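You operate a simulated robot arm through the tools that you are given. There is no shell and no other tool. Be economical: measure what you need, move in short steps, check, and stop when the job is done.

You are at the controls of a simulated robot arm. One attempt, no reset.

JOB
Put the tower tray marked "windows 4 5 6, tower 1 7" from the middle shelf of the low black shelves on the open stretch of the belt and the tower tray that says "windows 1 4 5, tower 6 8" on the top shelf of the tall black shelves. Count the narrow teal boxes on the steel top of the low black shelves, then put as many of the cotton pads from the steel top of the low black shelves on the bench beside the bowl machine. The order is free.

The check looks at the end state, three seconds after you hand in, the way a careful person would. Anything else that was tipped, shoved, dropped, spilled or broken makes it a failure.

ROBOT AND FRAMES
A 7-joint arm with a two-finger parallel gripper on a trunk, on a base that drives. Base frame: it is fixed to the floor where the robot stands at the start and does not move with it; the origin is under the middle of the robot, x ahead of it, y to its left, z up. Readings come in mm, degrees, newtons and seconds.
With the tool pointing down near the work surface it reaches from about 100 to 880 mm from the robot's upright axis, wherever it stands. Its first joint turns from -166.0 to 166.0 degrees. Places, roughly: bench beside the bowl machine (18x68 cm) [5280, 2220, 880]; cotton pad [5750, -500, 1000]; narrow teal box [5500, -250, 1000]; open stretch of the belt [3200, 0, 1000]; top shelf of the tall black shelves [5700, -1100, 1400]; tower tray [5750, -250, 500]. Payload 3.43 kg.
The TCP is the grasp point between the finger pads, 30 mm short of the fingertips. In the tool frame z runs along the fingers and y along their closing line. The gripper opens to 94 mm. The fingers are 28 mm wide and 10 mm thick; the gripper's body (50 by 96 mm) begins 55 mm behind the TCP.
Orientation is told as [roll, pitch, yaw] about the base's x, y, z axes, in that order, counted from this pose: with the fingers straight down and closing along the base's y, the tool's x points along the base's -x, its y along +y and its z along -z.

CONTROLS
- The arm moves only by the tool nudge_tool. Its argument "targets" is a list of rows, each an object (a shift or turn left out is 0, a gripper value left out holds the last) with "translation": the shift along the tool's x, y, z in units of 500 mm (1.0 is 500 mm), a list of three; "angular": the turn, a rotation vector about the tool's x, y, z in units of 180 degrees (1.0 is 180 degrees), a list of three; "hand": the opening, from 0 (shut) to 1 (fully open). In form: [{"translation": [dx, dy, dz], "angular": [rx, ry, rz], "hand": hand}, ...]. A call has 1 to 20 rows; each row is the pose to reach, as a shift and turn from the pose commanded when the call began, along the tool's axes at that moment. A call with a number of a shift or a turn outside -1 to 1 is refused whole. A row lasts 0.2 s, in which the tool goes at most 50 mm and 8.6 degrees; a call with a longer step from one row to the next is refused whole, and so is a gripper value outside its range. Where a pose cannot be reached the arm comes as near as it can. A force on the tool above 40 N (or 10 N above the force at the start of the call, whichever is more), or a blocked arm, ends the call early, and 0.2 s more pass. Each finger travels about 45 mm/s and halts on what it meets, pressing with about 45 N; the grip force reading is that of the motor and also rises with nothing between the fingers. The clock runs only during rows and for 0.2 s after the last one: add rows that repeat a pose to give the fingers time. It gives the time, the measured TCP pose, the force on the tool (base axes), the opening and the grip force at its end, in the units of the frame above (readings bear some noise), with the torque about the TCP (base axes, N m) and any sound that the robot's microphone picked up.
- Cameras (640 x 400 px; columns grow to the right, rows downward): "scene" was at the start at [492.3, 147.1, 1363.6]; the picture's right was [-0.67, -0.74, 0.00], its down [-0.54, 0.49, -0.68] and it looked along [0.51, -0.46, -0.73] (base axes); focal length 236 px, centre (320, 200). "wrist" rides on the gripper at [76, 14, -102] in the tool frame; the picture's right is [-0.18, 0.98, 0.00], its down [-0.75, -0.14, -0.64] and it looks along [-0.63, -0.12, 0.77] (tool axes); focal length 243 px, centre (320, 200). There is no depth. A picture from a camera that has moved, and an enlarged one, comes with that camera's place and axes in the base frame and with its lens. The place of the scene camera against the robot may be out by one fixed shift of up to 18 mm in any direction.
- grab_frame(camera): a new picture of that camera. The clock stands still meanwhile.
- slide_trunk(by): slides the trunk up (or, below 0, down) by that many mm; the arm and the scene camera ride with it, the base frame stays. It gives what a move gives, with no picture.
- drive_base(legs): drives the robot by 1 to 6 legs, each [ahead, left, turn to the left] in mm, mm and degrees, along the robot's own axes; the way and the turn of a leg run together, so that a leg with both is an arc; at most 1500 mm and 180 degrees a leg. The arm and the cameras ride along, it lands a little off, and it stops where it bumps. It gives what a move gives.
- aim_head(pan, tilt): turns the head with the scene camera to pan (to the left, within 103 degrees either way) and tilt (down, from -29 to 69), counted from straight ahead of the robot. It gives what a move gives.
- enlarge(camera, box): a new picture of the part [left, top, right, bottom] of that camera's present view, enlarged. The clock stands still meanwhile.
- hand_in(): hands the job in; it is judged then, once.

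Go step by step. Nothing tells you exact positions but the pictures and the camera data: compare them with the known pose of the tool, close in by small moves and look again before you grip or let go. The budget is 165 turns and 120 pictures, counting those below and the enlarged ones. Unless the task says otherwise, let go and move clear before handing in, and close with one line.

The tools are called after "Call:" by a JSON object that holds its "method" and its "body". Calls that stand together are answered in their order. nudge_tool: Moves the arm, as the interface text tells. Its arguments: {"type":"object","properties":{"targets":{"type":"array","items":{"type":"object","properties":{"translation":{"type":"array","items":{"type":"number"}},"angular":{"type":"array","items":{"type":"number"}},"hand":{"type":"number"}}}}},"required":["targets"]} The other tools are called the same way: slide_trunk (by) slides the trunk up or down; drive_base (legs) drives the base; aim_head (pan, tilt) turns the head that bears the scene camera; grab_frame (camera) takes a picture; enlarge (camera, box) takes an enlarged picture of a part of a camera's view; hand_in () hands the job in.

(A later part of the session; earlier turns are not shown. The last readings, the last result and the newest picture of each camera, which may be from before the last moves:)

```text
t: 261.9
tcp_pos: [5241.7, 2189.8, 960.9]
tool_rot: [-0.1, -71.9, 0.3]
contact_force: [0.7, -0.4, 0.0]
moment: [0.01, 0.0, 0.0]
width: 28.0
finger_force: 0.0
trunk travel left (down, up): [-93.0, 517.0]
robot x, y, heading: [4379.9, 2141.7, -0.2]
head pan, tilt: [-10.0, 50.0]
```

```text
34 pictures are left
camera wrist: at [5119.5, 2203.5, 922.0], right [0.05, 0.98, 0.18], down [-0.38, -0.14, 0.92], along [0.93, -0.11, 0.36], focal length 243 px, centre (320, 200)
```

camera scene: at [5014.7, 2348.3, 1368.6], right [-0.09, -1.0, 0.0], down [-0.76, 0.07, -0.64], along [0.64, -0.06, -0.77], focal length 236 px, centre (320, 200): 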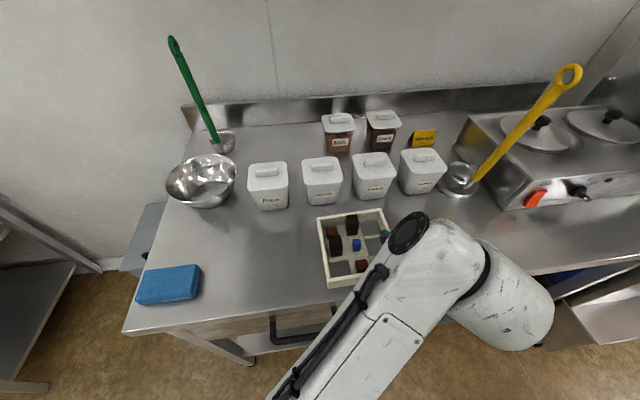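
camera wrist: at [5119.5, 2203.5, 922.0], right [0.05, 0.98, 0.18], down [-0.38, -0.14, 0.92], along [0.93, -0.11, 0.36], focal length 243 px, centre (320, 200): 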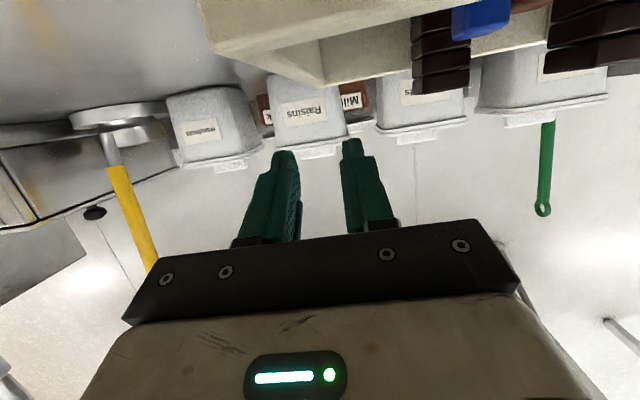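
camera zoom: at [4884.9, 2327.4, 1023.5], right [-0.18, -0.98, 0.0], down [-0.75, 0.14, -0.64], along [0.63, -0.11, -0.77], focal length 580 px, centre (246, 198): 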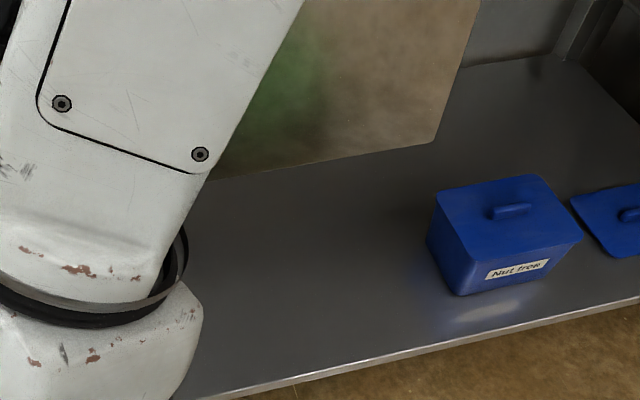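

The wall runs between the fingers' lines. I lower 40 mm into gripping height.

Call:
{"method": "slide_trunk", "body": {"by": -39}}

Call:
{"method": "grab_frame", "body": {"camera": "wrist"}}

```text
t: 262.7
tcp_pos: [5240.6, 2189.9, 922.4]
tool_rot: [0.0, -71.8, 0.2]
contact_force: [0.1, -0.2, -0.3]
moment: [0.01, 0.01, -0.01]
width: 28.2
finger_force: 0.0
trunk travel left (down, up): [-54.0, 556.0]
robot x, y, heading: [4376.5, 2141.2, -0.5]
head pan, tilt: [-10.0, 50.0]
```

```text
33 pictures are left
camera wrist: at [5119.5, 2203.4, 883.0], right [0.05, 0.98, 0.18], down [-0.38, -0.14, 0.92], along [0.93, -0.11, 0.36], focal length 243 px, centre (320, 200)
```

wrist: 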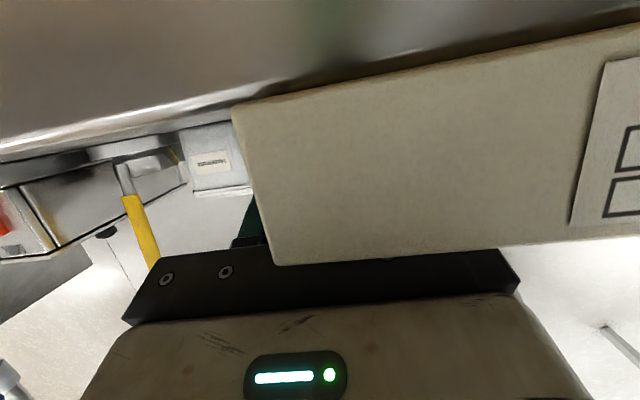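

No contact; the wall's outer corner is at y≈2185, so it's centred. I close the fingers.

Call:
{"method": "nudge_tool", "body": {"targets": [{"hand": 0.2}, {"hand": 0.14}, {"hand": 0.1}, {"hand": 0.06}, {"hand": 0.03}, {"hand": 0}, {"hand": 0}, {"hand": 0}]}}

Call:
{"method": "slide_trunk", "body": {"by": 15}}

Call:
{"method": "grab_frame", "body": {"camera": "wrist"}}

```text
t: 264.5
tcp_pos: [5242.3, 2190.6, 922.8]
tool_rot: [0.1, -71.9, 0.2]
contact_force: [-0.9, -0.4, 1.2]
moment: [-0.02, -0.04, 0.02]
width: 10.3
finger_force: 44.4
trunk travel left (down, up): [-54.0, 556.0]
robot x, y, heading: [4372.2, 2140.5, -0.4]
head pan, tilt: [-10.0, 50.0]
```

```text
t: 265.1
tcp_pos: [5241.5, 2191.3, 937.8]
tool_rot: [0.1, -71.9, 0.4]
contact_force: [-0.3, -0.4, -0.7]
moment: [-0.09, -0.02, -0.01]
width: 10.5
finger_force: 44.6
trunk travel left (down, up): [-69.0, 541.0]
robot x, y, heading: [4375.6, 2141.3, -0.4]
head pan, tilt: [-10.0, 50.0]
```

```text
32 pictures are left
camera wrist: at [5119.5, 2203.4, 897.9], right [0.05, 0.98, 0.18], down [-0.38, -0.14, 0.92], along [0.93, -0.11, 0.36], focal length 243 px, centre (320, 200)
```

wrist: 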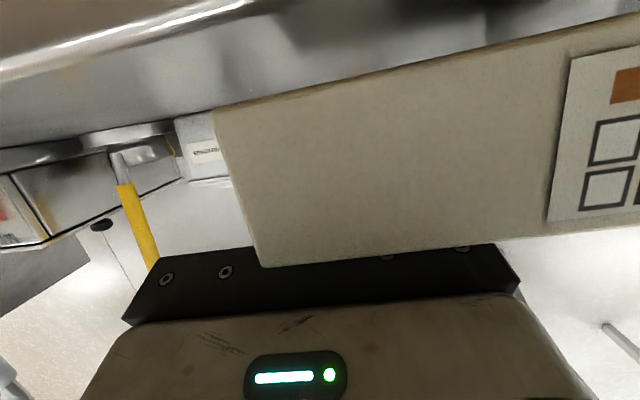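

Lifted. I level it (≈3°), raise, back out and drive to the tall shelves.

Call:
{"method": "nudge_tool", "body": {"targets": [{"angular": [-0.002, 0, 0.006]}, {"angular": [-0.004, 0, 0.012]}, {"angular": [-0.0057, 0, 0.0174]}, {"angular": [-0.0057, 0, 0.0174]}]}}

Call:
{"method": "slide_trunk", "body": {"by": 350}}

Call:
{"method": "drive_base", "body": {"legs": [[-250, 0, 0], [0, -1450, 0.2], [0, -1450, 0.2], [0, -180, 0]]}}

Call:
{"method": "grab_frame", "body": {"camera": "wrist"}}

```text
t: 266.1
tcp_pos: [5240.8, 2190.7, 938.2]
tool_rot: [10.5, -71.7, -9.7]
contact_force: [0.2, -0.3, -1.3]
moment: [-0.09, -0.01, -0.01]
width: 10.4
finger_force: 44.3
trunk travel left (down, up): [-69.0, 541.0]
robot x, y, heading: [4376.3, 2142.1, -0.5]
head pan, tilt: [-10.0, 50.0]
```

```text
t: 269.6
tcp_pos: [5239.4, 2190.7, 1287.1]
tool_rot: [10.5, -71.6, -9.6]
contact_force: [0.5, 0.1, -2.0]
moment: [-0.1, 0.01, 0.02]
width: 10.5
finger_force: 44.0
trunk travel left (down, up): [-419.0, 191.0]
robot x, y, heading: [4376.4, 2141.3, -0.2]
head pan, tilt: [-10.0, 50.0]
```

```text
t: 286.2
tcp_pos: [5003.8, -915.3, 1288.4]
tool_rot: [10.5, -71.6, -9.4]
contact_force: [-0.4, 0.7, -1.6]
moment: [-0.11, 0.01, -0.01]
width: 9.6
finger_force: 43.2
trunk travel left (down, up): [-419.0, 191.0]
robot x, y, heading: [4139.3, -964.6, -0.1]
head pan, tilt: [-10.0, 50.0]
```

```text
31 pictures are left
camera wrist: at [4881.7, -900.7, 1248.6], right [0.05, 0.97, 0.23], down [-0.37, -0.2, 0.91], along [0.93, -0.13, 0.35], focal length 243 px, centre (320, 200)
```

wrist: 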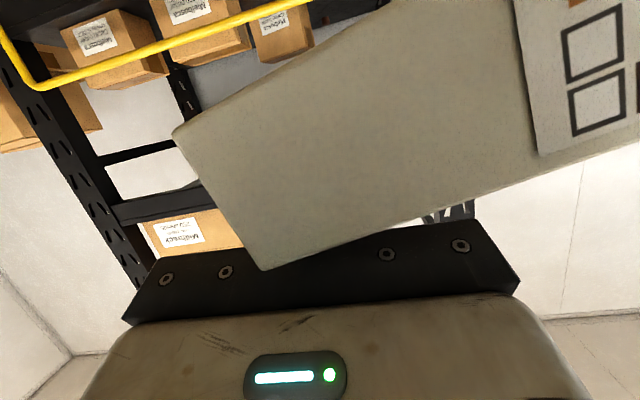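

The tray appears to have slipped and tilted in the grip during the drive. I look at it at once with the head camera.

Call:
{"method": "aim_head", "body": {"pan": -20, "tilt": 40}}

Call:
{"method": "grab_frame", "body": {"camera": "scene"}}

```text
t: 287.0
tcp_pos: [5003.4, -916.5, 1287.3]
tool_rot: [10.4, -71.6, -9.3]
contact_force: [0.3, 0.2, -1.6]
moment: [-0.07, -0.04, 0.02]
width: 9.7
finger_force: 43.7
trunk travel left (down, up): [-419.0, 191.0]
robot x, y, heading: [4139.2, -966.9, -0.2]
head pan, tilt: [-20.0, 40.0]
```

```text
30 pictures are left
camera scene: at [4651.4, -795.2, 1363.6], right [-0.34, -0.94, 0.0], down [-0.6, 0.22, -0.77], along [0.72, -0.26, -0.64], focal length 236 px, centre (320, 200)
```

scene: 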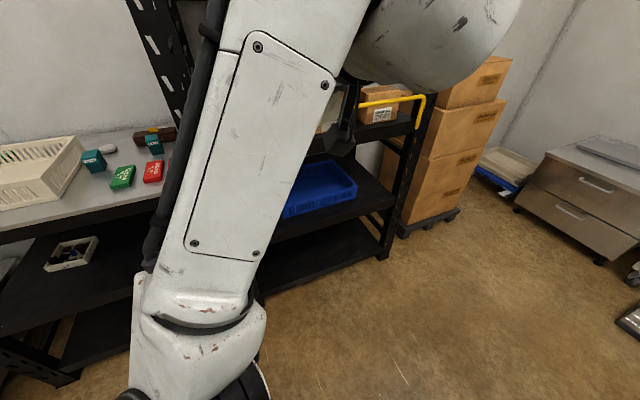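

The tray sags to the left by about 16° relative to the hand; I immediately roll the hand to level it.

Call:
{"method": "nudge_tool", "body": {"targets": [{"angular": [-0.007, 0, 0.021]}, {"angular": [-0.014, 0, 0.042]}, {"angular": [-0.021, -0.0007, 0.063]}, {"angular": [-0.0277, -0.0009, 0.0844]}, {"angular": [-0.0277, -0.0009, 0.0844]}]}}

Call:
{"method": "grab_frame", "body": {"camera": "wrist"}}

```text
t: 288.2
tcp_pos: [5004.7, -915.7, 1287.5]
tool_rot: [48.7, -64.0, -45.1]
contact_force: [-0.4, -0.3, -1.6]
moment: [-0.09, -0.05, 0.0]
width: 9.5
finger_force: 43.1
trunk travel left (down, up): [-419.0, 191.0]
robot x, y, heading: [4131.3, -964.8, -0.1]
head pan, tilt: [-20.0, 40.0]
```

```text
29 pictures are left
camera wrist: at [4881.8, -890.8, 1254.1], right [0.05, 0.87, 0.49], down [-0.37, -0.44, 0.82], along [0.93, -0.22, 0.31], focal length 243 px, centre (320, 200)
```

wrist: 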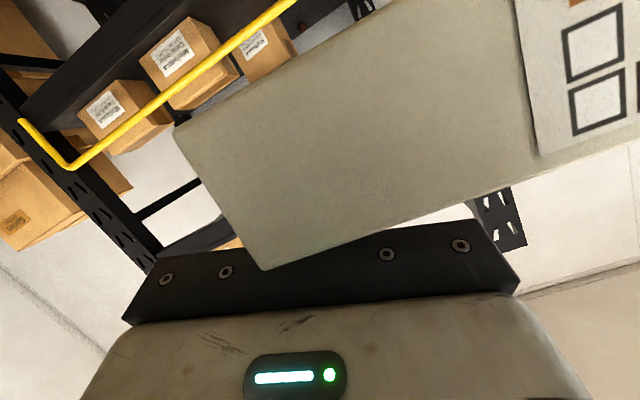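

Now it's about level (left side ~4° high) and holding. I raise the trunk fully and look at the shelf edge height from the wrist camera.

Call:
{"method": "slide_trunk", "body": {"by": 189}}

Call:
{"method": "grab_frame", "body": {"camera": "wrist"}}

Call:
{"method": "aim_head", "body": {"pan": -40, "tilt": 15}}

Call:
{"method": "grab_frame", "body": {"camera": "scene"}}

```text
t: 290.2
tcp_pos: [5004.3, -914.5, 1475.7]
tool_rot: [48.6, -63.9, -45.1]
contact_force: [-0.2, 0.3, -1.2]
moment: [-0.12, -0.01, -0.01]
width: 9.5
finger_force: 43.2
trunk travel left (down, up): [-608.0, 2.0]
robot x, y, heading: [4141.0, -962.9, -0.1]
head pan, tilt: [-20.0, 40.0]
```

```text
28 pictures are left
camera wrist: at [4881.9, -890.7, 1443.0], right [0.05, 0.87, 0.49], down [-0.37, -0.44, 0.82], along [0.93, -0.22, 0.31], focal length 243 px, centre (320, 200)
```

wrist: 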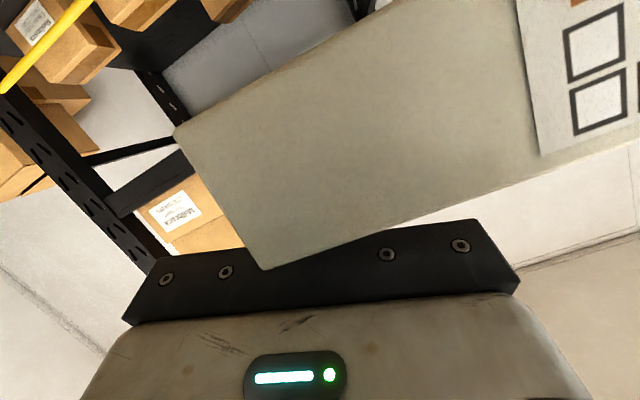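

```text
t: 291.1
tcp_pos: [5003.4, -915.5, 1477.3]
tool_rot: [48.7, -63.9, -45.0]
contact_force: [-0.5, 1.4, -2.3]
moment: [-0.06, -0.02, 0.0]
width: 9.3
finger_force: 43.2
trunk travel left (down, up): [-608.0, 2.0]
robot x, y, heading: [4142.0, -964.4, 0.1]
head pan, tilt: [-40.0, 15.0]
```

```text
27 pictures are left
camera scene: at [4643.1, -826.2, 1592.1], right [-0.64, -0.77, 0.0], down [-0.2, 0.17, -0.97], along [0.74, -0.62, -0.26], focal length 236 px, centre (320, 200)
```

scene: 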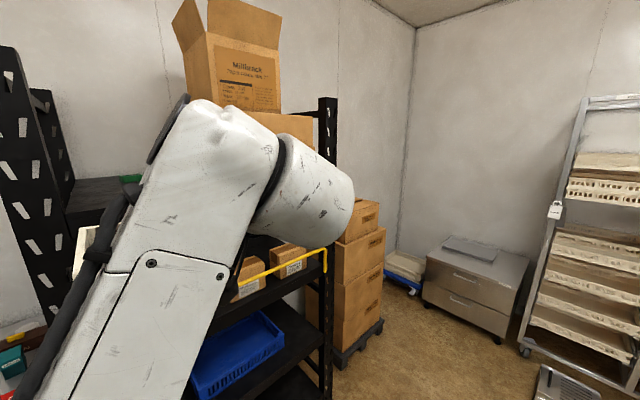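

The beam top (shelf surface) measures ≈1421–1430; tray bottom is ≈1431 now. I try to rise 20 mm more and trim the roll by −2.5°.

Call:
{"method": "nudge_tool", "body": {"targets": [{"translation": [-0.012, 0.0044, -0.004], "angular": [0.0015, 0, -0.0045]}, {"translation": [-0.024, 0.0088, -0.008], "angular": [0.003, 0, -0.009]}, {"translation": [-0.036, 0.0132, -0.0116], "angular": [0.0043, 0.0001, -0.0132]}, {"translation": [-0.036, 0.0132, -0.0116], "angular": [0.0043, 0.0001, -0.0132]}]}}

Call:
{"method": "grab_frame", "body": {"camera": "wrist"}}

```text
t: 292.1
tcp_pos: [5004.8, -915.6, 1486.8]
tool_rot: [44.5, -65.7, -41.2]
contact_force: [0.3, 0.3, -0.4]
moment: [-0.08, -0.02, 0.0]
width: 9.4
finger_force: 43.7
out of reach, approached as far as the arm can: row 3, 4
trunk travel left (down, up): [-608.0, 2.0]
robot x, y, heading: [4138.3, -966.2, -0.3]
head pan, tilt: [-40.0, 15.0]
```

```text
26 pictures are left
camera wrist: at [4882.7, -893.0, 1452.8], right [0.05, 0.89, 0.45], down [-0.38, -0.4, 0.83], along [0.93, -0.21, 0.32], focal length 243 px, centre (320, 200)
```

wrist: 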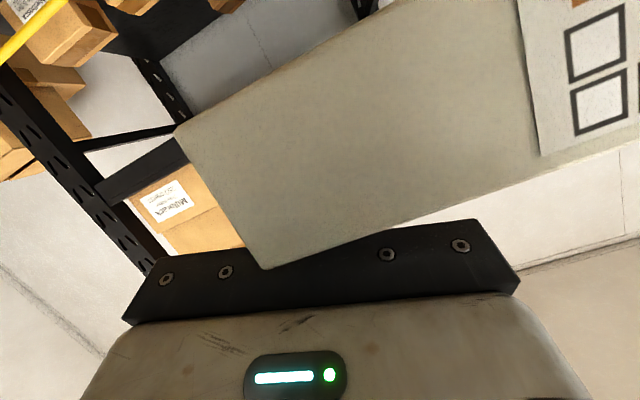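

Tray bottom is ≈1443 versus shelf ≈1430: enough. I drive gently forward to bring the tray over the shelf's left front.

Call:
{"method": "drive_base", "body": {"legs": [[200, 0, 0.2]]}}

Call:
{"method": "grab_frame", "body": {"camera": "wrist"}}

```text
t: 293.7
tcp_pos: [5205.6, -912.8, 1487.8]
tool_rot: [44.5, -65.7, -41.1]
contact_force: [0.3, 0.4, -2.0]
moment: [-0.14, 0.01, 0.01]
width: 9.5
finger_force: 43.4
trunk travel left (down, up): [-608.0, 2.0]
robot x, y, heading: [4338.4, -965.0, 0.3]
head pan, tilt: [-40.0, 15.0]
```

```text
25 pictures are left
camera wrist: at [5082.9, -889.8, 1452.8], right [0.04, 0.89, 0.45], down [-0.37, -0.4, 0.83], along [0.93, -0.2, 0.32], focal length 243 px, centre (320, 200)
```

wrist: 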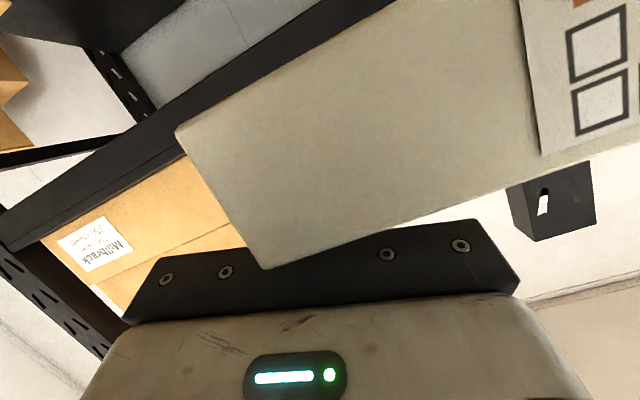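

Clearance looks like only ~8 mm. I pitch the tool 3° flatter (tray's far end slightly up) and ask for a bit more height.

Call:
{"method": "nudge_tool", "body": {"targets": [{"translation": [-0.008, 0.003, -0.003], "angular": [-0.0017, -0.0052, -0.0006]}, {"translation": [-0.018, 0.006, -0.006], "angular": [-0.0035, -0.0105, -0.0013]}, {"translation": [-0.03, 0.0105, -0.0095], "angular": [-0.0052, -0.0157, -0.0019]}, {"translation": [-0.03, 0.0105, -0.0095], "angular": [-0.0052, -0.0157, -0.0019]}]}}

Call:
{"method": "aim_head", "body": {"pan": -15, "tilt": 15}}

Call:
{"method": "grab_frame", "body": {"camera": "scene"}}

```text
t: 294.7
tcp_pos: [5204.8, -911.7, 1497.3]
tool_rot: [50.1, -68.0, -46.0]
contact_force: [0.5, 0.8, -1.3]
moment: [-0.13, 0.0, 0.02]
width: 9.2
finger_force: 43.2
out of reach, approached as far as the arm can: row 2, 3, 4
trunk travel left (down, up): [-608.0, 2.0]
robot x, y, heading: [4338.0, -965.3, 0.3]
head pan, tilt: [-40.0, 15.0]
```

```text
t: 295.6
tcp_pos: [5205.0, -911.8, 1497.0]
tool_rot: [50.1, -68.0, -46.0]
contact_force: [1.6, 0.9, -0.9]
moment: [-0.12, 0.03, 0.02]
width: 9.2
finger_force: 43.2
trunk travel left (down, up): [-608.0, 2.0]
robot x, y, heading: [4340.1, -963.8, 0.2]
head pan, tilt: [-15.0, 15.0]
```

```text
24 pictures are left
camera scene: at [4861.7, -788.1, 1592.2], right [-0.26, -0.97, 0.0], down [-0.25, 0.07, -0.97], along [0.93, -0.25, -0.26], focal length 236 px, centre (320, 200)
```

scene: 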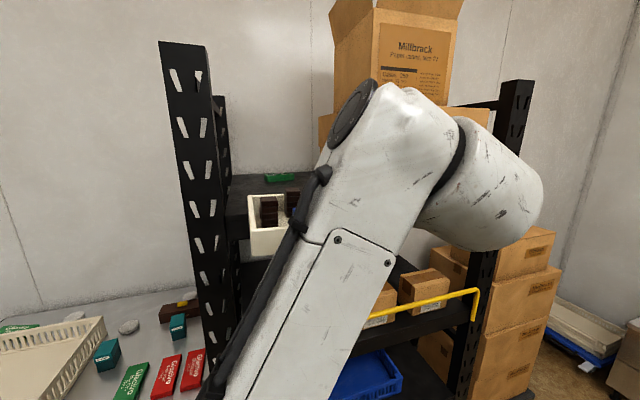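

Height is now 1497 and the chocolate towers are still standing. Left post clearance ≈45 mm. I drive forward over the shelf.

Call:
{"method": "drive_base", "body": {"legs": [[222, 0, -0.3]]}}

Call:
{"method": "grab_frame", "body": {"camera": "wrist"}}

Call:
{"method": "grab_frame", "body": {"camera": "scene"}}

```text
t: 297.3
tcp_pos: [5427.9, -916.2, 1496.9]
tool_rot: [50.1, -67.9, -46.3]
contact_force: [0.0, 0.0, -1.2]
moment: [-0.12, 0.01, 0.03]
width: 9.1
finger_force: 43.2
trunk travel left (down, up): [-608.0, 2.0]
robot x, y, heading: [4560.2, -969.7, -0.1]
head pan, tilt: [-15.0, 15.0]
```

```text
23 pictures are left
camera wrist: at [5308.3, -892.9, 1456.4], right [0.02, 0.89, 0.45], down [-0.42, -0.4, 0.81], along [0.91, -0.21, 0.37], focal length 243 px, centre (320, 200)
```

wrist: 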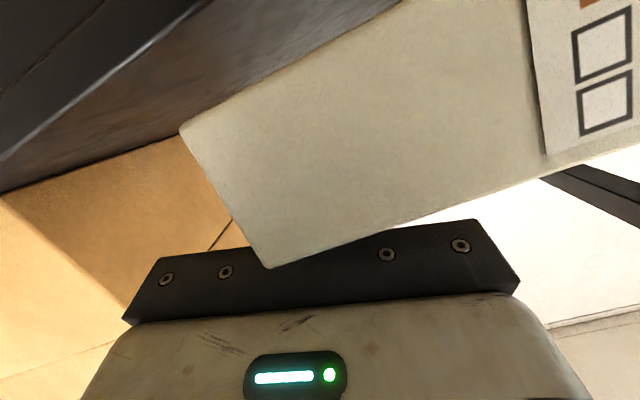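

```text
22 pictures are left
camera scene: at [5085.0, -790.5, 1592.2], right [-0.26, -0.97, 0.0], down [-0.25, 0.07, -0.97], along [0.93, -0.25, -0.26], focal length 236 px, centre (320, 200)
```

scene: 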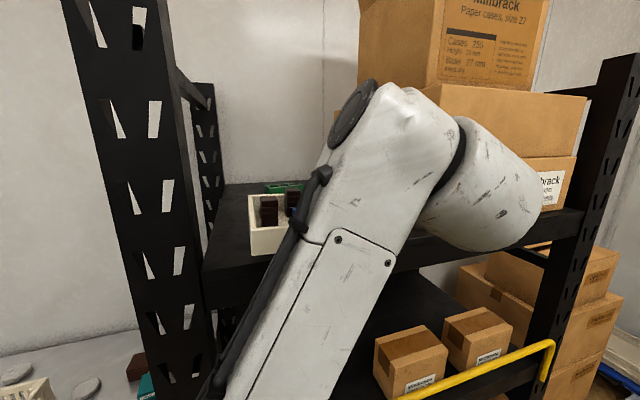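

Consistent readings put the top shelf's front edge at x≈5390, z≈1428, so the tray still overhangs. I drive 50 mm further.

Call:
{"method": "drive_base", "body": {"legs": [[52, 8, 0]]}}

Call:
{"method": "nudge_tool", "body": {"targets": [{"translation": [0.004, -0.001, 0.001], "angular": [0.0017, 0.0052, 0.0006]}, {"translation": [0.008, -0.003, 0.0025], "angular": [0.0035, 0.0105, 0.0013]}, {"translation": [0.012, -0.0042, 0.0038], "angular": [0.0052, 0.0157, 0.0019]}, {"translation": [0.012, -0.0042, 0.0038], "angular": [0.0052, 0.0157, 0.0019]}]}}

Call:
{"method": "grab_frame", "body": {"camera": "wrist"}}

```text
t: 298.2
tcp_pos: [5480.9, -909.3, 1498.1]
tool_rot: [49.9, -67.9, -46.3]
contact_force: [-0.2, -0.3, -0.3]
moment: [-0.13, -0.02, -0.01]
width: 8.8
finger_force: 43.0
trunk travel left (down, up): [-608.0, 2.0]
robot x, y, heading: [4613.4, -960.1, -0.2]
head pan, tilt: [-15.0, 15.0]
```

```text
t: 299.2
tcp_pos: [5481.9, -909.1, 1487.0]
tool_rot: [44.7, -65.8, -41.5]
contact_force: [-0.3, -0.7, -2.2]
moment: [-0.09, -0.02, 0.01]
width: 8.1
finger_force: 42.0
trunk travel left (down, up): [-608.0, 2.0]
robot x, y, heading: [4615.1, -958.7, -0.1]
head pan, tilt: [-15.0, 15.0]
```

```text
21 pictures are left
camera wrist: at [5360.0, -885.1, 1453.1], right [0.05, 0.89, 0.45], down [-0.38, -0.4, 0.83], along [0.92, -0.21, 0.32], focal length 243 px, centre (320, 200)
```

wrist: 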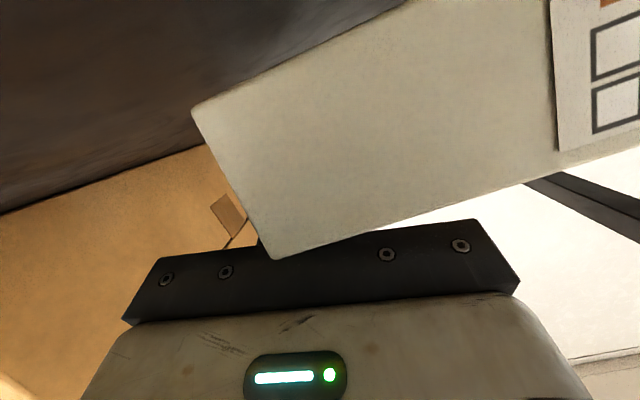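

The grip is loosening (8.1 mm) so I set it down promptly, in small steps watching the force.

Call:
{"method": "nudge_tool", "body": {"targets": [{"translation": [0.007, -0.0026, 0.0023]}, {"translation": [0.0144, -0.0053, 0.0047]}, {"translation": [0.018, -0.0066, 0.0058]}]}}

Call:
{"method": "nudge_tool", "body": {"targets": [{"translation": [0.0054, -0.002, 0.0017]}, {"translation": [0.0054, -0.002, 0.0017]}]}}

Call:
{"method": "grab_frame", "body": {"camera": "wrist"}}

```text
t: 300.1
tcp_pos: [5481.7, -909.8, 1481.8]
tool_rot: [44.8, -65.8, -41.6]
contact_force: [0.1, 0.0, -0.8]
moment: [-0.12, -0.03, -0.04]
width: 8.0
finger_force: 42.0
trunk travel left (down, up): [-608.0, 2.0]
robot x, y, heading: [4615.0, -956.9, -0.0]
head pan, tilt: [-15.0, 15.0]
```

```text
t: 300.6
tcp_pos: [5481.4, -910.1, 1478.7]
tool_rot: [44.8, -65.8, -41.7]
contact_force: [1.7, -0.9, -1.0]
moment: [-0.08, -0.02, -0.01]
width: 7.7
finger_force: 42.2
trunk travel left (down, up): [-608.0, 2.0]
robot x, y, heading: [4613.5, -958.9, -0.2]
head pan, tilt: [-15.0, 15.0]
```

```text
20 pictures are left
camera wrist: at [5359.8, -885.6, 1443.2], right [0.05, 0.89, 0.45], down [-0.38, -0.4, 0.83], along [0.92, -0.21, 0.32], focal length 243 px, centre (320, 200)
```

wrist: 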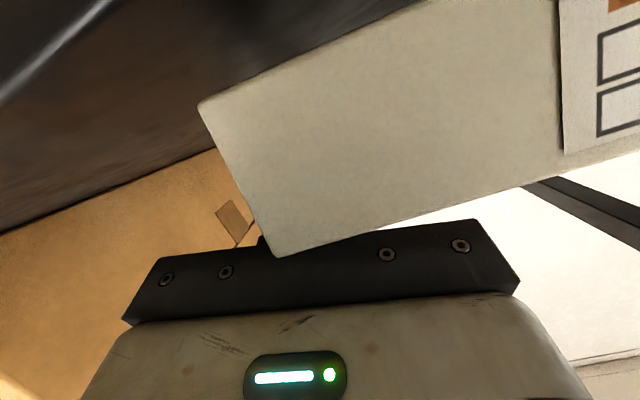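

A few millimetres left; continuing down in small steps.

Call:
{"method": "nudge_tool", "body": {"targets": [{"translation": [0.0054, -0.002, 0.0017]}, {"translation": [0.0072, -0.0026, 0.0023]}]}}

Call:
{"method": "nudge_tool", "body": {"targets": [{"translation": [0.0045, -0.0016, 0.0014]}, {"translation": [0.0045, -0.0016, 0.0014]}]}}

Call:
{"method": "nudge_tool", "body": {"targets": [{"translation": [0.0036, -0.0013, 0.0012]}, {"translation": [0.0036, -0.0013, 0.0012]}]}}

Call:
{"method": "grab_frame", "body": {"camera": "wrist"}}

```text
t: 301.2
tcp_pos: [5481.7, -910.1, 1473.1]
tool_rot: [44.8, -65.8, -41.5]
contact_force: [0.4, -1.0, -1.8]
moment: [-0.12, -0.03, 0.0]
width: 7.9
finger_force: 42.3
trunk travel left (down, up): [-608.0, 2.0]
robot x, y, heading: [4616.2, -959.2, -0.4]
head pan, tilt: [-15.0, 15.0]
```

```text
t: 301.9
tcp_pos: [5481.4, -910.4, 1471.9]
tool_rot: [44.8, -65.8, -41.5]
contact_force: [0.4, 0.4, -2.7]
moment: [-0.13, -0.01, -0.03]
width: 7.7
finger_force: 41.6
trunk travel left (down, up): [-608.0, 2.0]
robot x, y, heading: [4611.3, -961.7, -0.1]
head pan, tilt: [-15.0, 15.0]
```

```text
t: 302.4
tcp_pos: [5482.3, -909.3, 1469.5]
tool_rot: [44.8, -65.7, -41.7]
contact_force: [0.2, -1.0, -0.8]
moment: [-0.1, 0.0, 0.01]
width: 8.0
finger_force: 41.6
trunk travel left (down, up): [-608.0, 2.0]
robot x, y, heading: [4611.6, -958.1, -0.1]
head pan, tilt: [-15.0, 15.0]
```

```text
19 pictures are left
camera wrist: at [5359.8, -886.6, 1434.9], right [0.05, 0.89, 0.45], down [-0.38, -0.4, 0.83], along [0.92, -0.21, 0.32], focal length 243 px, centre (320, 200)
```

wrist: 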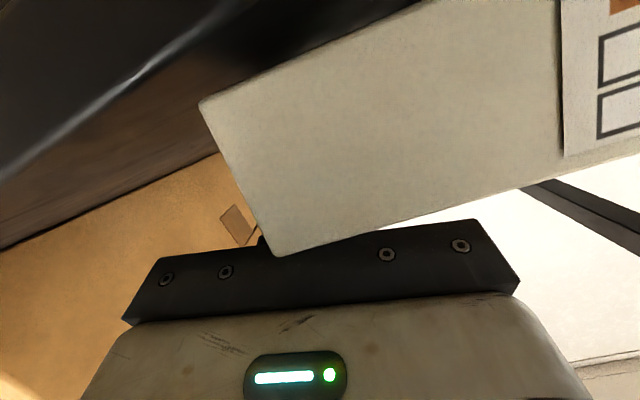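

No contact yet; still about 2–4 mm. Continuing.

Call:
{"method": "nudge_tool", "body": {"targets": [{"translation": [0.0045, -0.0016, 0.0014]}, {"translation": [0.0045, -0.0016, 0.0014]}]}}

Call:
{"method": "nudge_tool", "body": {"targets": [{"translation": [0.0036, -0.0013, 0.0012]}, {"translation": [0.0036, -0.0013, 0.0012]}]}}

Call:
{"method": "nudge_tool", "body": {"targets": [{"translation": [0.0036, -0.0013, 0.0012]}, {"translation": [0.0036, -0.0013, 0.0012]}]}}

Call:
{"method": "nudge_tool", "body": {"targets": [{"translation": [0.0036, -0.0013, 0.0012]}, {"translation": [0.0036, -0.0013, 0.0012]}]}}

Call:
{"method": "grab_frame", "body": {"camera": "wrist"}}

```text
t: 303.1
tcp_pos: [5482.3, -910.6, 1466.9]
tool_rot: [44.9, -65.8, -41.5]
contact_force: [0.4, 0.2, -1.7]
moment: [-0.09, -0.02, 0.0]
width: 7.4
finger_force: 41.8
trunk travel left (down, up): [-608.0, 2.0]
robot x, y, heading: [4614.2, -953.5, -0.3]
head pan, tilt: [-15.0, 15.0]
```

```text
t: 303.6
tcp_pos: [5481.4, -909.8, 1465.9]
tool_rot: [45.0, -65.7, -41.7]
contact_force: [1.4, 2.0, 5.2]
moment: [-0.05, 0.48, -0.14]
width: 7.6
finger_force: 41.6
trunk travel left (down, up): [-608.0, 2.0]
robot x, y, heading: [4615.0, -958.4, -0.5]
head pan, tilt: [-15.0, 15.0]
```

```text
t: 304.2
tcp_pos: [5481.5, -909.2, 1465.4]
tool_rot: [45.2, -65.9, -41.7]
contact_force: [6.5, 1.3, 18.2]
moment: [0.03, 1.21, -0.11]
width: 7.6
finger_force: 41.7
trunk travel left (down, up): [-608.0, 2.0]
robot x, y, heading: [4614.5, -956.2, 0.1]
head pan, tilt: [-15.0, 15.0]
```

```text
t: 304.9
tcp_pos: [5480.3, -908.8, 1463.7]
tool_rot: [45.4, -66.0, -41.9]
contact_force: [12.2, 2.4, 32.8]
moment: [0.15, 0.28, -0.21]
width: 8.1
finger_force: 42.1
trunk travel left (down, up): [-608.0, 2.0]
robot x, y, heading: [4615.1, -954.3, -0.1]
head pan, tilt: [-15.0, 15.0]
```

```text
18 pictures are left
camera wrist: at [5359.2, -885.8, 1428.5], right [0.04, 0.89, 0.45], down [-0.38, -0.4, 0.83], along [0.92, -0.21, 0.32], focal length 243 px, centre (320, 200)
```

wrist: 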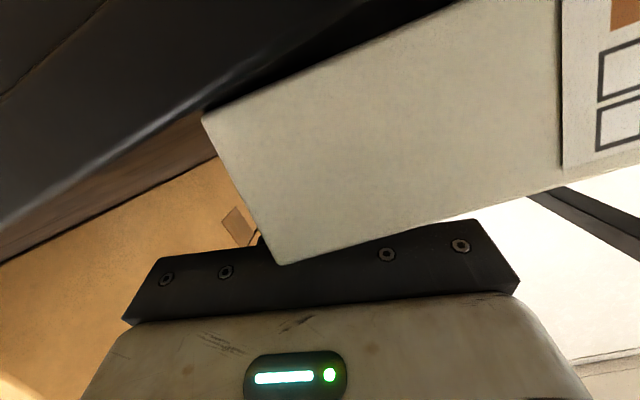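

The tray is on the shelf (33 N) but its left side seems ~5° high. I ease up slightly and roll it down level.

Call:
{"method": "nudge_tool", "body": {"targets": [{"translation": [-0.003, 0.001, -0.001]}, {"translation": [-0.0035, 0.0012, -0.0011], "angular": [0.003, 0, -0.009]}, {"translation": [-0.0035, 0.0012, -0.0011], "angular": [0.006, 0.0002, -0.018]}, {"translation": [-0.0035, 0.0012, -0.0011], "angular": [0.0087, 0.0003, -0.0264]}, {"translation": [-0.0035, 0.0012, -0.0011], "angular": [0.0087, 0.0003, -0.0264]}]}}

Call:
{"method": "grab_frame", "body": {"camera": "wrist"}}

Call:
{"method": "enlarge", "body": {"camera": "scene", "box": [190, 150, 350, 290]}}

```text
t: 306.1
tcp_pos: [5479.7, -909.6, 1464.6]
tool_rot: [34.6, -68.9, -32.1]
contact_force: [0.4, 8.5, 25.2]
moment: [0.28, -0.14, 0.01]
width: 7.9
finger_force: 42.6
trunk travel left (down, up): [-608.0, 2.0]
robot x, y, heading: [4612.3, -959.7, 0.1]
head pan, tilt: [-15.0, 15.0]
```

```text
17 pictures are left
camera wrist: at [5358.2, -889.0, 1427.3], right [0.05, 0.93, 0.37], down [-0.38, -0.33, 0.86], along [0.92, -0.18, 0.34], focal length 243 px, centre (320, 200)
```

wrist: 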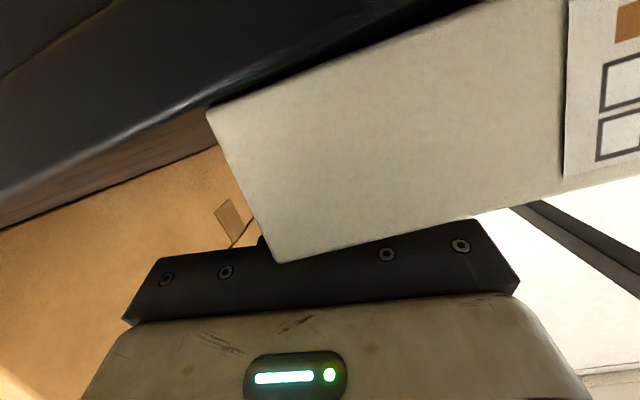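

```text
2.86 times, centred on (270, 220) of scene
camera zoom: at [5137.0, -782.3, 1592.6], right [-0.26, -0.97, 0.0], down [-0.25, 0.07, -0.97], along [0.93, -0.25, -0.26], focal length 673 px, centre (463, 143)
```

zoom: 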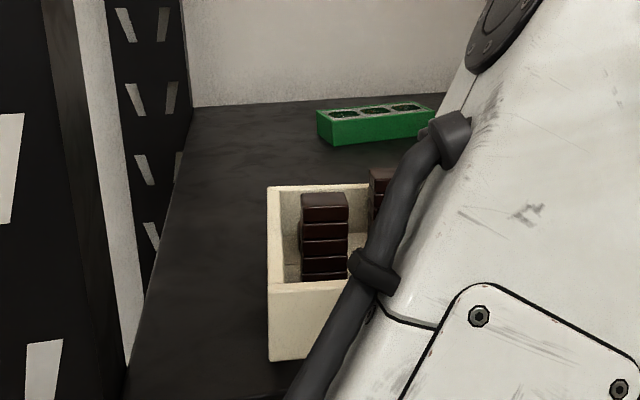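

Tray sits flat with its towers upright. I release, then rise with a slightly flatter pitch to clear the wall.

Call:
{"method": "nudge_tool", "body": {"targets": [{"hand": 0.1}, {"hand": 0.15}, {"hand": 0.22}, {"hand": 0.3}, {"hand": 0.3}]}}

Call:
{"method": "nudge_tool", "body": {"targets": [{"translation": [-0.01, 0.0035, -0.003]}, {"translation": [-0.02, 0.007, -0.006], "angular": [-0.002, -0.008, 0]}, {"translation": [-0.035, 0.012, -0.011], "angular": [-0.004, -0.016, -0.001]}, {"translation": [-0.05, 0.017, -0.015], "angular": [-0.006, -0.024, -0.002]}, {"translation": [-0.065, 0.022, -0.02], "angular": [-0.008, -0.031, -0.003]}, {"translation": [-0.065, 0.022, -0.02], "angular": [-0.008, -0.031, -0.003]}]}}

Call:
{"method": "grab_frame", "body": {"camera": "wrist"}}

```text
t: 307.2
tcp_pos: [5480.2, -910.6, 1462.2]
tool_rot: [34.3, -68.7, -32.0]
contact_force: [-0.2, -0.1, 0.3]
moment: [-0.03, 0.03, 0.01]
width: 28.1
finger_force: 0.1
trunk travel left (down, up): [-608.0, 2.0]
robot x, y, heading: [4608.1, -958.5, -0.1]
head pan, tilt: [-15.0, 15.0]
```

```text
t: 308.6
tcp_pos: [5482.1, -905.9, 1498.8]
tool_rot: [45.1, -73.5, -41.8]
contact_force: [0.1, 0.9, 0.7]
moment: [0.03, 0.0, 0.0]
width: 28.2
finger_force: 0.0
trunk travel left (down, up): [-608.0, 2.0]
robot x, y, heading: [4612.4, -958.3, -0.1]
head pan, tilt: [-15.0, 15.0]
```

```text
15 pictures are left
camera wrist: at [5364.4, -886.6, 1450.2], right [0.0, 0.93, 0.37], down [-0.46, -0.33, 0.82], along [0.89, -0.18, 0.43], focal length 243 px, centre (320, 200)
```

wrist: 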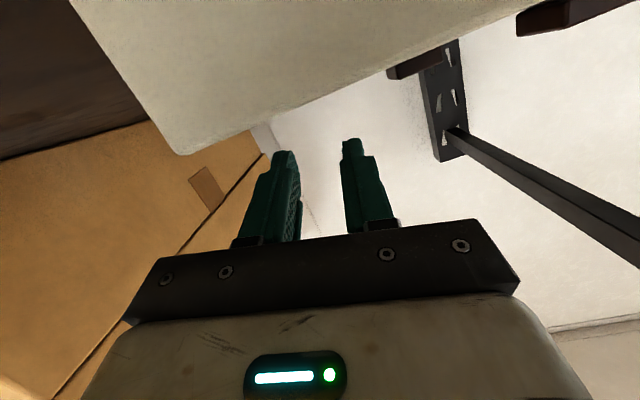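

The fingers are above the wall. I back out with the base and check the tray.

Call:
{"method": "drive_base", "body": {"legs": [[-350, 0, 0]]}}

Call:
{"method": "enlarge", "body": {"camera": "scene", "box": [180, 150, 380, 275]}}

```text
t: 310.9
tcp_pos: [5138.0, -901.9, 1497.9]
tool_rot: [45.0, -73.4, -41.4]
contact_force: [-0.2, 0.0, 0.2]
moment: [0.01, 0.01, -0.02]
width: 28.1
finger_force: 0.0
trunk travel left (down, up): [-608.0, 2.0]
robot x, y, heading: [4270.6, -956.3, 0.1]
head pan, tilt: [-15.0, 15.0]
```

```text
3.20 times, centred on (280, 212) of scene
camera zoom: at [4793.5, -780.2, 1592.2], right [-0.26, -0.97, 0.0], down [-0.25, 0.07, -0.97], along [0.93, -0.25, -0.26], focal length 754 px, centre (448, 160)
```

zoom: 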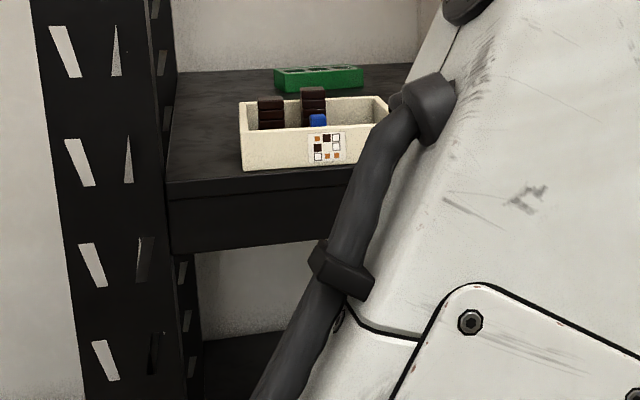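

The second tray is properly on the top shelf, towers upright. Now the cotton pads: I back off, bring the tool back to pointing straight down and lower it.

Call:
{"method": "drive_base", "body": {"legs": [[-100, 0, 0]]}}

Call:
{"method": "nudge_tool", "body": {"targets": [{"angular": [0, 0, -0.033]}, {"angular": [0, 0, -0.0662]}, {"angular": [0, 0, -0.0662]}]}}

Call:
{"method": "nudge_tool", "body": {"targets": [{"translation": [0.069, 0, -0.006], "angular": [0, 0.0435, 0]}, {"translation": [0.137, 0, -0.012], "angular": [0, 0.087, 0]}, {"translation": [0.206, 0, -0.019], "angular": [0, 0.1305, 0]}, {"translation": [0.274, 0, -0.025], "angular": [0, 0.174, 0]}, {"translation": [0.343, 0, -0.031], "angular": [0, 0.2175, 0]}, {"translation": [0.412, 0, -0.037], "angular": [0, 0.261, 0]}, {"translation": [0.48, 0, -0.043], "angular": [0, 0.3045, 0]}, {"translation": [0.549, 0, -0.05], "angular": [0, 0.348, 0]}, {"translation": [0.617, 0, -0.056], "angular": [0, 0.3915, 0]}, {"translation": [0.686, 0, -0.062], "angular": [0, 0.435, 0]}, {"translation": [0.686, 0, -0.062], "angular": [0, 0.435, 0], "hand": 1}]}}

```text
t: 312.0
tcp_pos: [5035.7, -902.7, 1498.8]
tool_rot: [45.0, -73.3, -41.5]
contact_force: [-0.4, -0.6, -0.1]
moment: [-0.04, -0.02, 0.01]
width: 28.5
finger_force: 0.0
trunk travel left (down, up): [-608.0, 2.0]
robot x, y, heading: [4171.0, -961.6, 0.0]
head pan, tilt: [-15.0, 15.0]
```

```text
t: 312.8
tcp_pos: [5036.2, -904.2, 1498.7]
tool_rot: [-0.4, -78.4, 5.2]
contact_force: [0.2, -0.5, -1.0]
moment: [-0.01, 0.01, -0.03]
width: 28.2
finger_force: 0.0
trunk travel left (down, up): [-608.0, 2.0]
robot x, y, heading: [4170.5, -958.8, -0.0]
head pan, tilt: [-15.0, 15.0]
```

```text
t: 315.2
tcp_pos: [4937.3, -913.4, 1170.1]
tool_rot: [-0.1, 0.0, 4.9]
contact_force: [-0.2, 0.6, 0.5]
moment: [0.01, -0.04, -0.01]
width: 63.1
finger_force: 0.2
trunk travel left (down, up): [-608.0, 2.0]
robot x, y, heading: [4172.1, -957.2, -0.0]
head pan, tilt: [-15.0, 15.0]
```

Tool is down at z 1170. I drive to the low shelves and look at the steel top from above with both cameras.

Call:
{"method": "drive_base", "body": {"legs": [[0, 640, 0], [630, 0, 0]]}}

Call:
{"method": "aim_head", "body": {"pan": 5, "tilt": 55}}

Call:
{"method": "grab_frame", "body": {"camera": "scene"}}

Call:
{"method": "grab_frame", "body": {"camera": "wrist"}}

```text
t: 321.9
tcp_pos: [5575.2, -304.3, 1170.2]
tool_rot: [0.1, -0.1, 3.8]
contact_force: [-1.6, -0.3, -0.7]
moment: [0.03, 0.03, 0.0]
width: 94.3
finger_force: 0.0
trunk travel left (down, up): [-608.0, 2.0]
robot x, y, heading: [4804.6, -335.5, -0.7]
head pan, tilt: [-15.0, 15.0]
```

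```text
t: 323.0
tcp_pos: [5575.8, -304.2, 1170.1]
tool_rot: [0.0, -0.1, 3.9]
contact_force: [0.3, 0.0, 0.4]
moment: [-0.05, 0.01, -0.02]
width: 94.1
finger_force: 0.1
trunk travel left (down, up): [-608.0, 2.0]
robot x, y, heading: [4808.3, -337.2, -1.1]
head pan, tilt: [5.0, 55.0]
```

```text
13 pictures are left
camera scene: at [5314.2, -138.2, 1532.0], right [0.07, -1.0, 0.0], down [-0.82, -0.06, -0.57], along [0.57, 0.04, -0.82], focal length 236 px, centre (320, 200)
```

scene: 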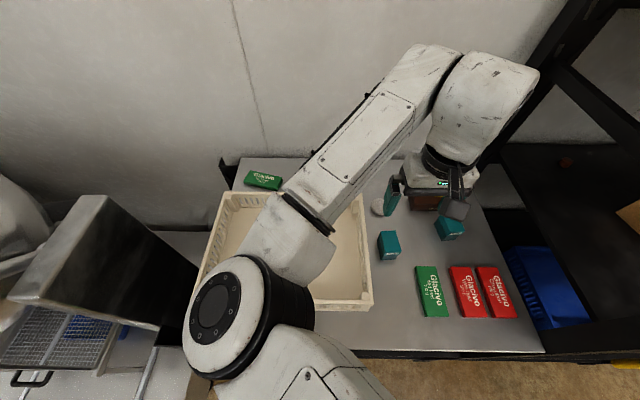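

```text
12 pictures are left
camera wrist: at [5497.2, -296.1, 1273.3], right [0.12, 0.99, 0.0], down [0.76, -0.09, 0.64], along [0.64, -0.08, -0.77], focal length 243 px, centre (320, 200)
```

wrist: 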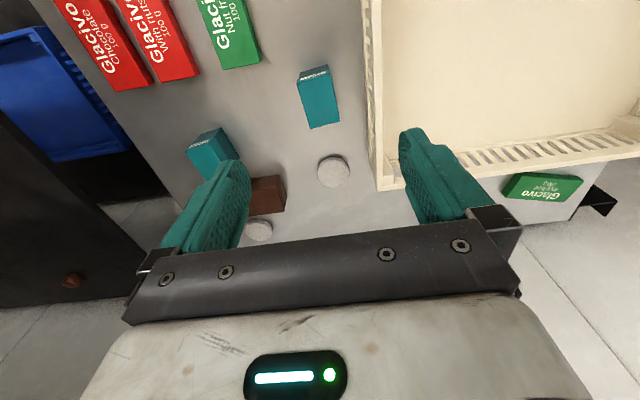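

Count confirmed: two narrow teal boxes, so two pads are needed. Pad B is at about (5730, −300), close to the crate, so I rotate the fingers to close along x and descend above it.

Call:
{"method": "nudge_tool", "body": {"targets": [{"translation": [-0.028, -0.002, 0.02], "angular": [0, 0, 0.0455]}, {"translation": [-0.057, -0.0035, 0.05], "angular": [0, 0, 0.091]}, {"translation": [-0.085, -0.005, 0.09], "angular": [0, 0, 0.1365]}, {"translation": [-0.114, -0.007, 0.13], "angular": [0, 0, 0.182]}, {"translation": [-0.142, -0.0086, 0.17], "angular": [0, 0, 0.2275]}, {"translation": [-0.171, -0.01, 0.2], "angular": [0, 0, 0.273]}, {"translation": [-0.2, -0.012, 0.23], "angular": [0, 0, 0.3185]}, {"translation": [-0.228, -0.014, 0.26], "angular": [0, 0, 0.364]}, {"translation": [-0.256, -0.0155, 0.29], "angular": [0, 0, 0.4095]}, {"translation": [-0.285, -0.017, 0.32], "angular": [0, 0, 0.455]}, {"translation": [-0.313, -0.019, 0.34], "angular": [0, 0, 0.5]}, {"translation": [-0.313, -0.019, 0.34], "angular": [0, 0, 0.5]}]}}

Call:
{"method": "grab_frame", "body": {"camera": "wrist"}}

```text
t: 325.6
tcp_pos: [5732.0, -303.5, 1001.1]
tool_rot: [0.0, -0.1, -86.2]
contact_force: [0.4, 0.2, 0.3]
moment: [0.0, -0.04, -0.01]
width: 94.1
finger_force: 0.0
trunk travel left (down, up): [-608.0, 2.0]
robot x, y, heading: [4806.8, -340.4, -1.2]
head pan, tilt: [5.0, 55.0]
```

```text
11 pictures are left
camera wrist: at [5740.8, -226.9, 1104.2], right [0.99, -0.12, 0.0], down [-0.09, -0.76, 0.64], along [-0.08, -0.64, -0.77], focal length 243 px, centre (320, 200)
```

wrist: 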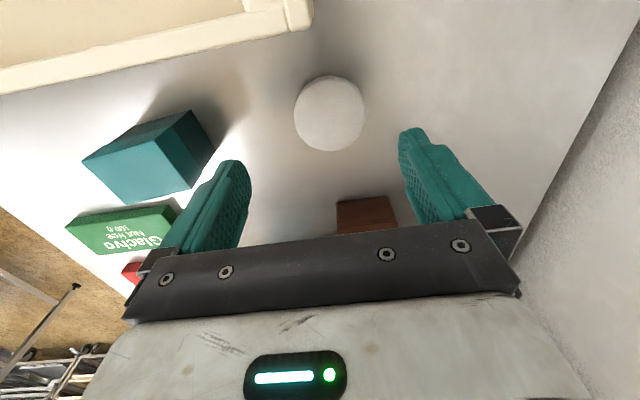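

Pad centre is about +7 mm in x and y from the tool. I correct and descend partway to refine height.

Call:
{"method": "nudge_tool", "body": {"targets": [{"translation": [0.007, 0.007, 0.03]}, {"translation": [0.0145, 0.0145, 0.07]}, {"translation": [0.0145, 0.0145, 0.09]}, {"translation": [0.0145, 0.0145, 0.09]}]}}

Call:
{"method": "grab_frame", "body": {"camera": "wrist"}}

```text
t: 326.6
tcp_pos: [5737.6, -295.5, 954.8]
tool_rot: [0.1, 0.0, -86.3]
contact_force: [0.2, -0.4, -0.7]
moment: [0.0, -0.01, 0.02]
width: 93.6
finger_force: 0.1
trunk travel left (down, up): [-608.0, 2.0]
robot x, y, heading: [4805.9, -337.3, -0.8]
head pan, tilt: [5.0, 55.0]
```

```text
10 pictures are left
camera wrist: at [5746.1, -219.1, 1059.0], right [0.99, -0.12, 0.0], down [-0.09, -0.76, 0.64], along [-0.07, -0.64, -0.77], focal length 243 px, centre (320, 200)
```

wrist: 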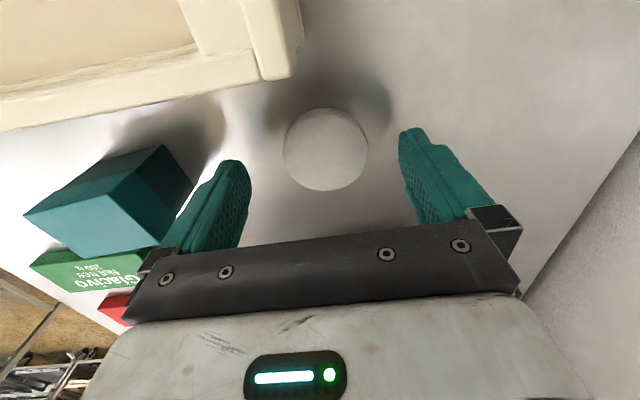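

Pad top is at z≈903, centre ≈(5741, −302). I correct and lower to z≈919, watching force.

Call:
{"method": "nudge_tool", "body": {"targets": [{"translation": [-0.006, 0.004, 0.02]}, {"translation": [-0.012, 0.008, 0.045]}, {"translation": [-0.012, 0.008, 0.06]}, {"translation": [-0.012, 0.008, 0.07]}, {"translation": [-0.012, 0.008, 0.07]}]}}

Call:
{"method": "grab_frame", "body": {"camera": "wrist"}}

```text
t: 327.5
tcp_pos: [5744.0, -302.6, 929.0]
tool_rot: [0.2, -0.3, -86.3]
contact_force: [-5.6, 0.6, 18.1]
moment: [0.23, 1.1, 0.09]
width: 94.0
finger_force: 0.0
trunk travel left (down, up): [-608.0, 2.0]
robot x, y, heading: [4810.0, -335.2, -0.8]
head pan, tilt: [5.0, 55.0]
stopped in row 4: the force on the tool passed its limit at 48 N (the readings are from after the stop); the commanded pose is now the measured one
```

```text
9 pictures are left
camera wrist: at [5752.7, -224.8, 1033.1], right [0.99, -0.12, 0.0], down [-0.09, -0.76, 0.65], along [-0.07, -0.64, -0.76], focal length 243 px, centre (320, 200)
```

wrist: 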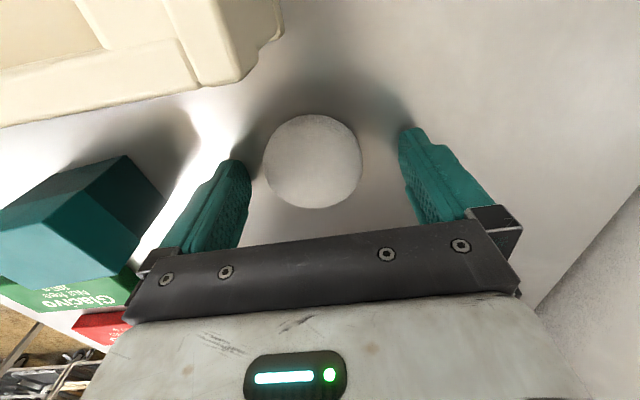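

The tips touched the steel top (surface ≈899). I rise 4 mm, recentre on the pad and close.

Call:
{"method": "nudge_tool", "body": {"targets": [{"translation": [0, 0, -0.008]}, {"translation": [0.012, -0.012, -0.008]}, {"translation": [0.012, -0.012, -0.008]}, {"translation": [0.012, -0.012, -0.008], "hand": 0.7}, {"translation": [0.012, -0.012, -0.008], "hand": 0.5}, {"translation": [0.012, -0.012, -0.008], "hand": 0.4}, {"translation": [0.012, -0.012, -0.008], "hand": 0.4}, {"translation": [0.012, -0.012, -0.008], "hand": 0.4}, {"translation": [0.012, -0.012, -0.008], "hand": 0.4}]}}

```text
t: 329.5
tcp_pos: [5739.1, -297.0, 931.9]
tool_rot: [0.1, -0.2, -86.2]
contact_force: [-1.1, 0.2, 1.5]
moment: [-0.04, 0.08, 0.0]
width: 51.1
finger_force: 45.0
trunk travel left (down, up): [-608.0, 2.0]
robot x, y, heading: [4803.8, -332.7, -0.8]
head pan, tilt: [5.0, 55.0]
```

Gripped at 51 mm. I lift, back away and drive to the bench.

Call:
{"method": "nudge_tool", "body": {"targets": [{"translation": [0, 0, -0.03]}, {"translation": [0, 0, -0.1]}, {"translation": [0, 0, -0.18]}, {"translation": [0, 0, -0.26]}, {"translation": [0, 0, -0.3]}]}}

Call:
{"method": "grab_frame", "body": {"camera": "wrist"}}

Call:
{"method": "drive_base", "body": {"legs": [[-790, 0, 0.8], [0, 1200, 0.3], [0, 1200, 0.2]]}}

```text
t: 330.7
tcp_pos: [5736.6, -294.9, 1081.8]
tool_rot: [0.0, -0.2, -86.1]
contact_force: [0.3, 0.3, -0.7]
moment: [0.01, -0.04, 0.02]
width: 50.6
finger_force: 45.1
trunk travel left (down, up): [-608.0, 2.0]
robot x, y, heading: [4808.1, -338.1, -1.0]
head pan, tilt: [5.0, 55.0]
```

```text
8 pictures are left
camera wrist: at [5746.1, -218.6, 1184.5], right [0.99, -0.12, 0.0], down [-0.09, -0.76, 0.64], along [-0.07, -0.64, -0.76], focal length 243 px, centre (320, 200)
```

wrist: 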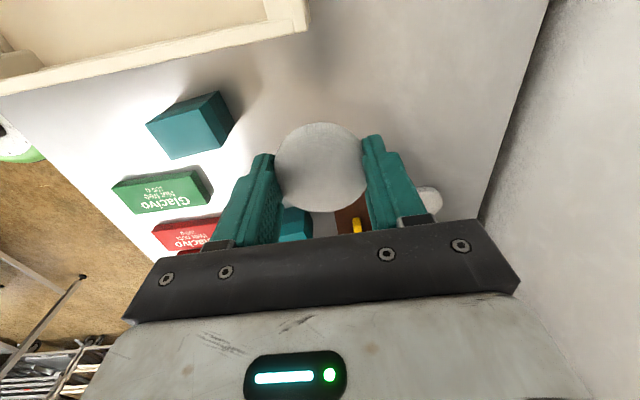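

```text
t: 346.3
tcp_pos: [4913.7, 2114.2, 1080.7]
tool_rot: [0.1, -0.3, -84.7]
contact_force: [0.3, 0.4, -0.3]
moment: [0.03, -0.04, 0.03]
width: 53.8
finger_force: 45.0
trunk travel left (down, up): [-608.0, 2.0]
robot x, y, heading: [3983.1, 2051.2, 0.4]
head pan, tilt: [5.0, 55.0]
```

Pad held. I drive in over the bench strip and lower.

Call:
{"method": "drive_base", "body": {"legs": [[362, 0, -0.4]]}}

Call:
{"method": "slide_trunk", "body": {"by": -152}}

Call:
{"method": "grab_frame", "body": {"camera": "wrist"}}

```text
t: 348.6
tcp_pos: [5278.3, 2098.1, 1079.7]
tool_rot: [0.1, -0.2, -85.8]
contact_force: [-1.3, 1.1, -0.2]
moment: [0.02, 0.01, 0.02]
width: 53.8
finger_force: 45.1
trunk travel left (down, up): [-608.0, 2.0]
robot x, y, heading: [4345.7, 2050.5, -0.9]
head pan, tilt: [5.0, 55.0]
```

```text
t: 350.4
tcp_pos: [5277.7, 2098.8, 930.2]
tool_rot: [0.2, -0.3, -85.9]
contact_force: [0.1, 0.4, -0.7]
moment: [-0.03, -0.03, 0.01]
width: 53.6
finger_force: 45.0
trunk travel left (down, up): [-456.0, 154.0]
robot x, y, heading: [4342.5, 2051.1, -0.6]
head pan, tilt: [5.0, 55.0]
```

```text
7 pictures are left
camera wrist: at [5286.2, 2174.8, 1032.0], right [0.99, -0.11, 0.0], down [-0.09, -0.76, 0.64], along [-0.07, -0.64, -0.76], focal length 243 px, centre (320, 200)
```

wrist: 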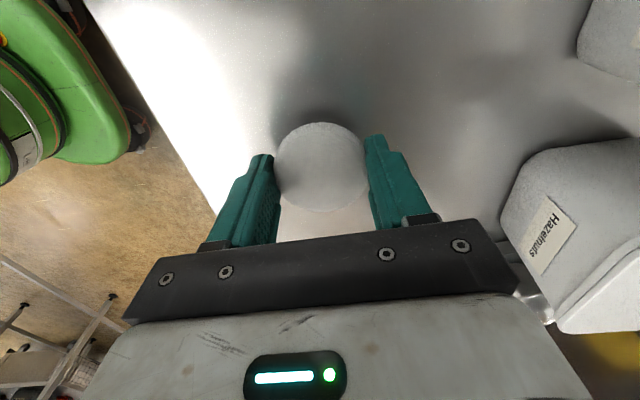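

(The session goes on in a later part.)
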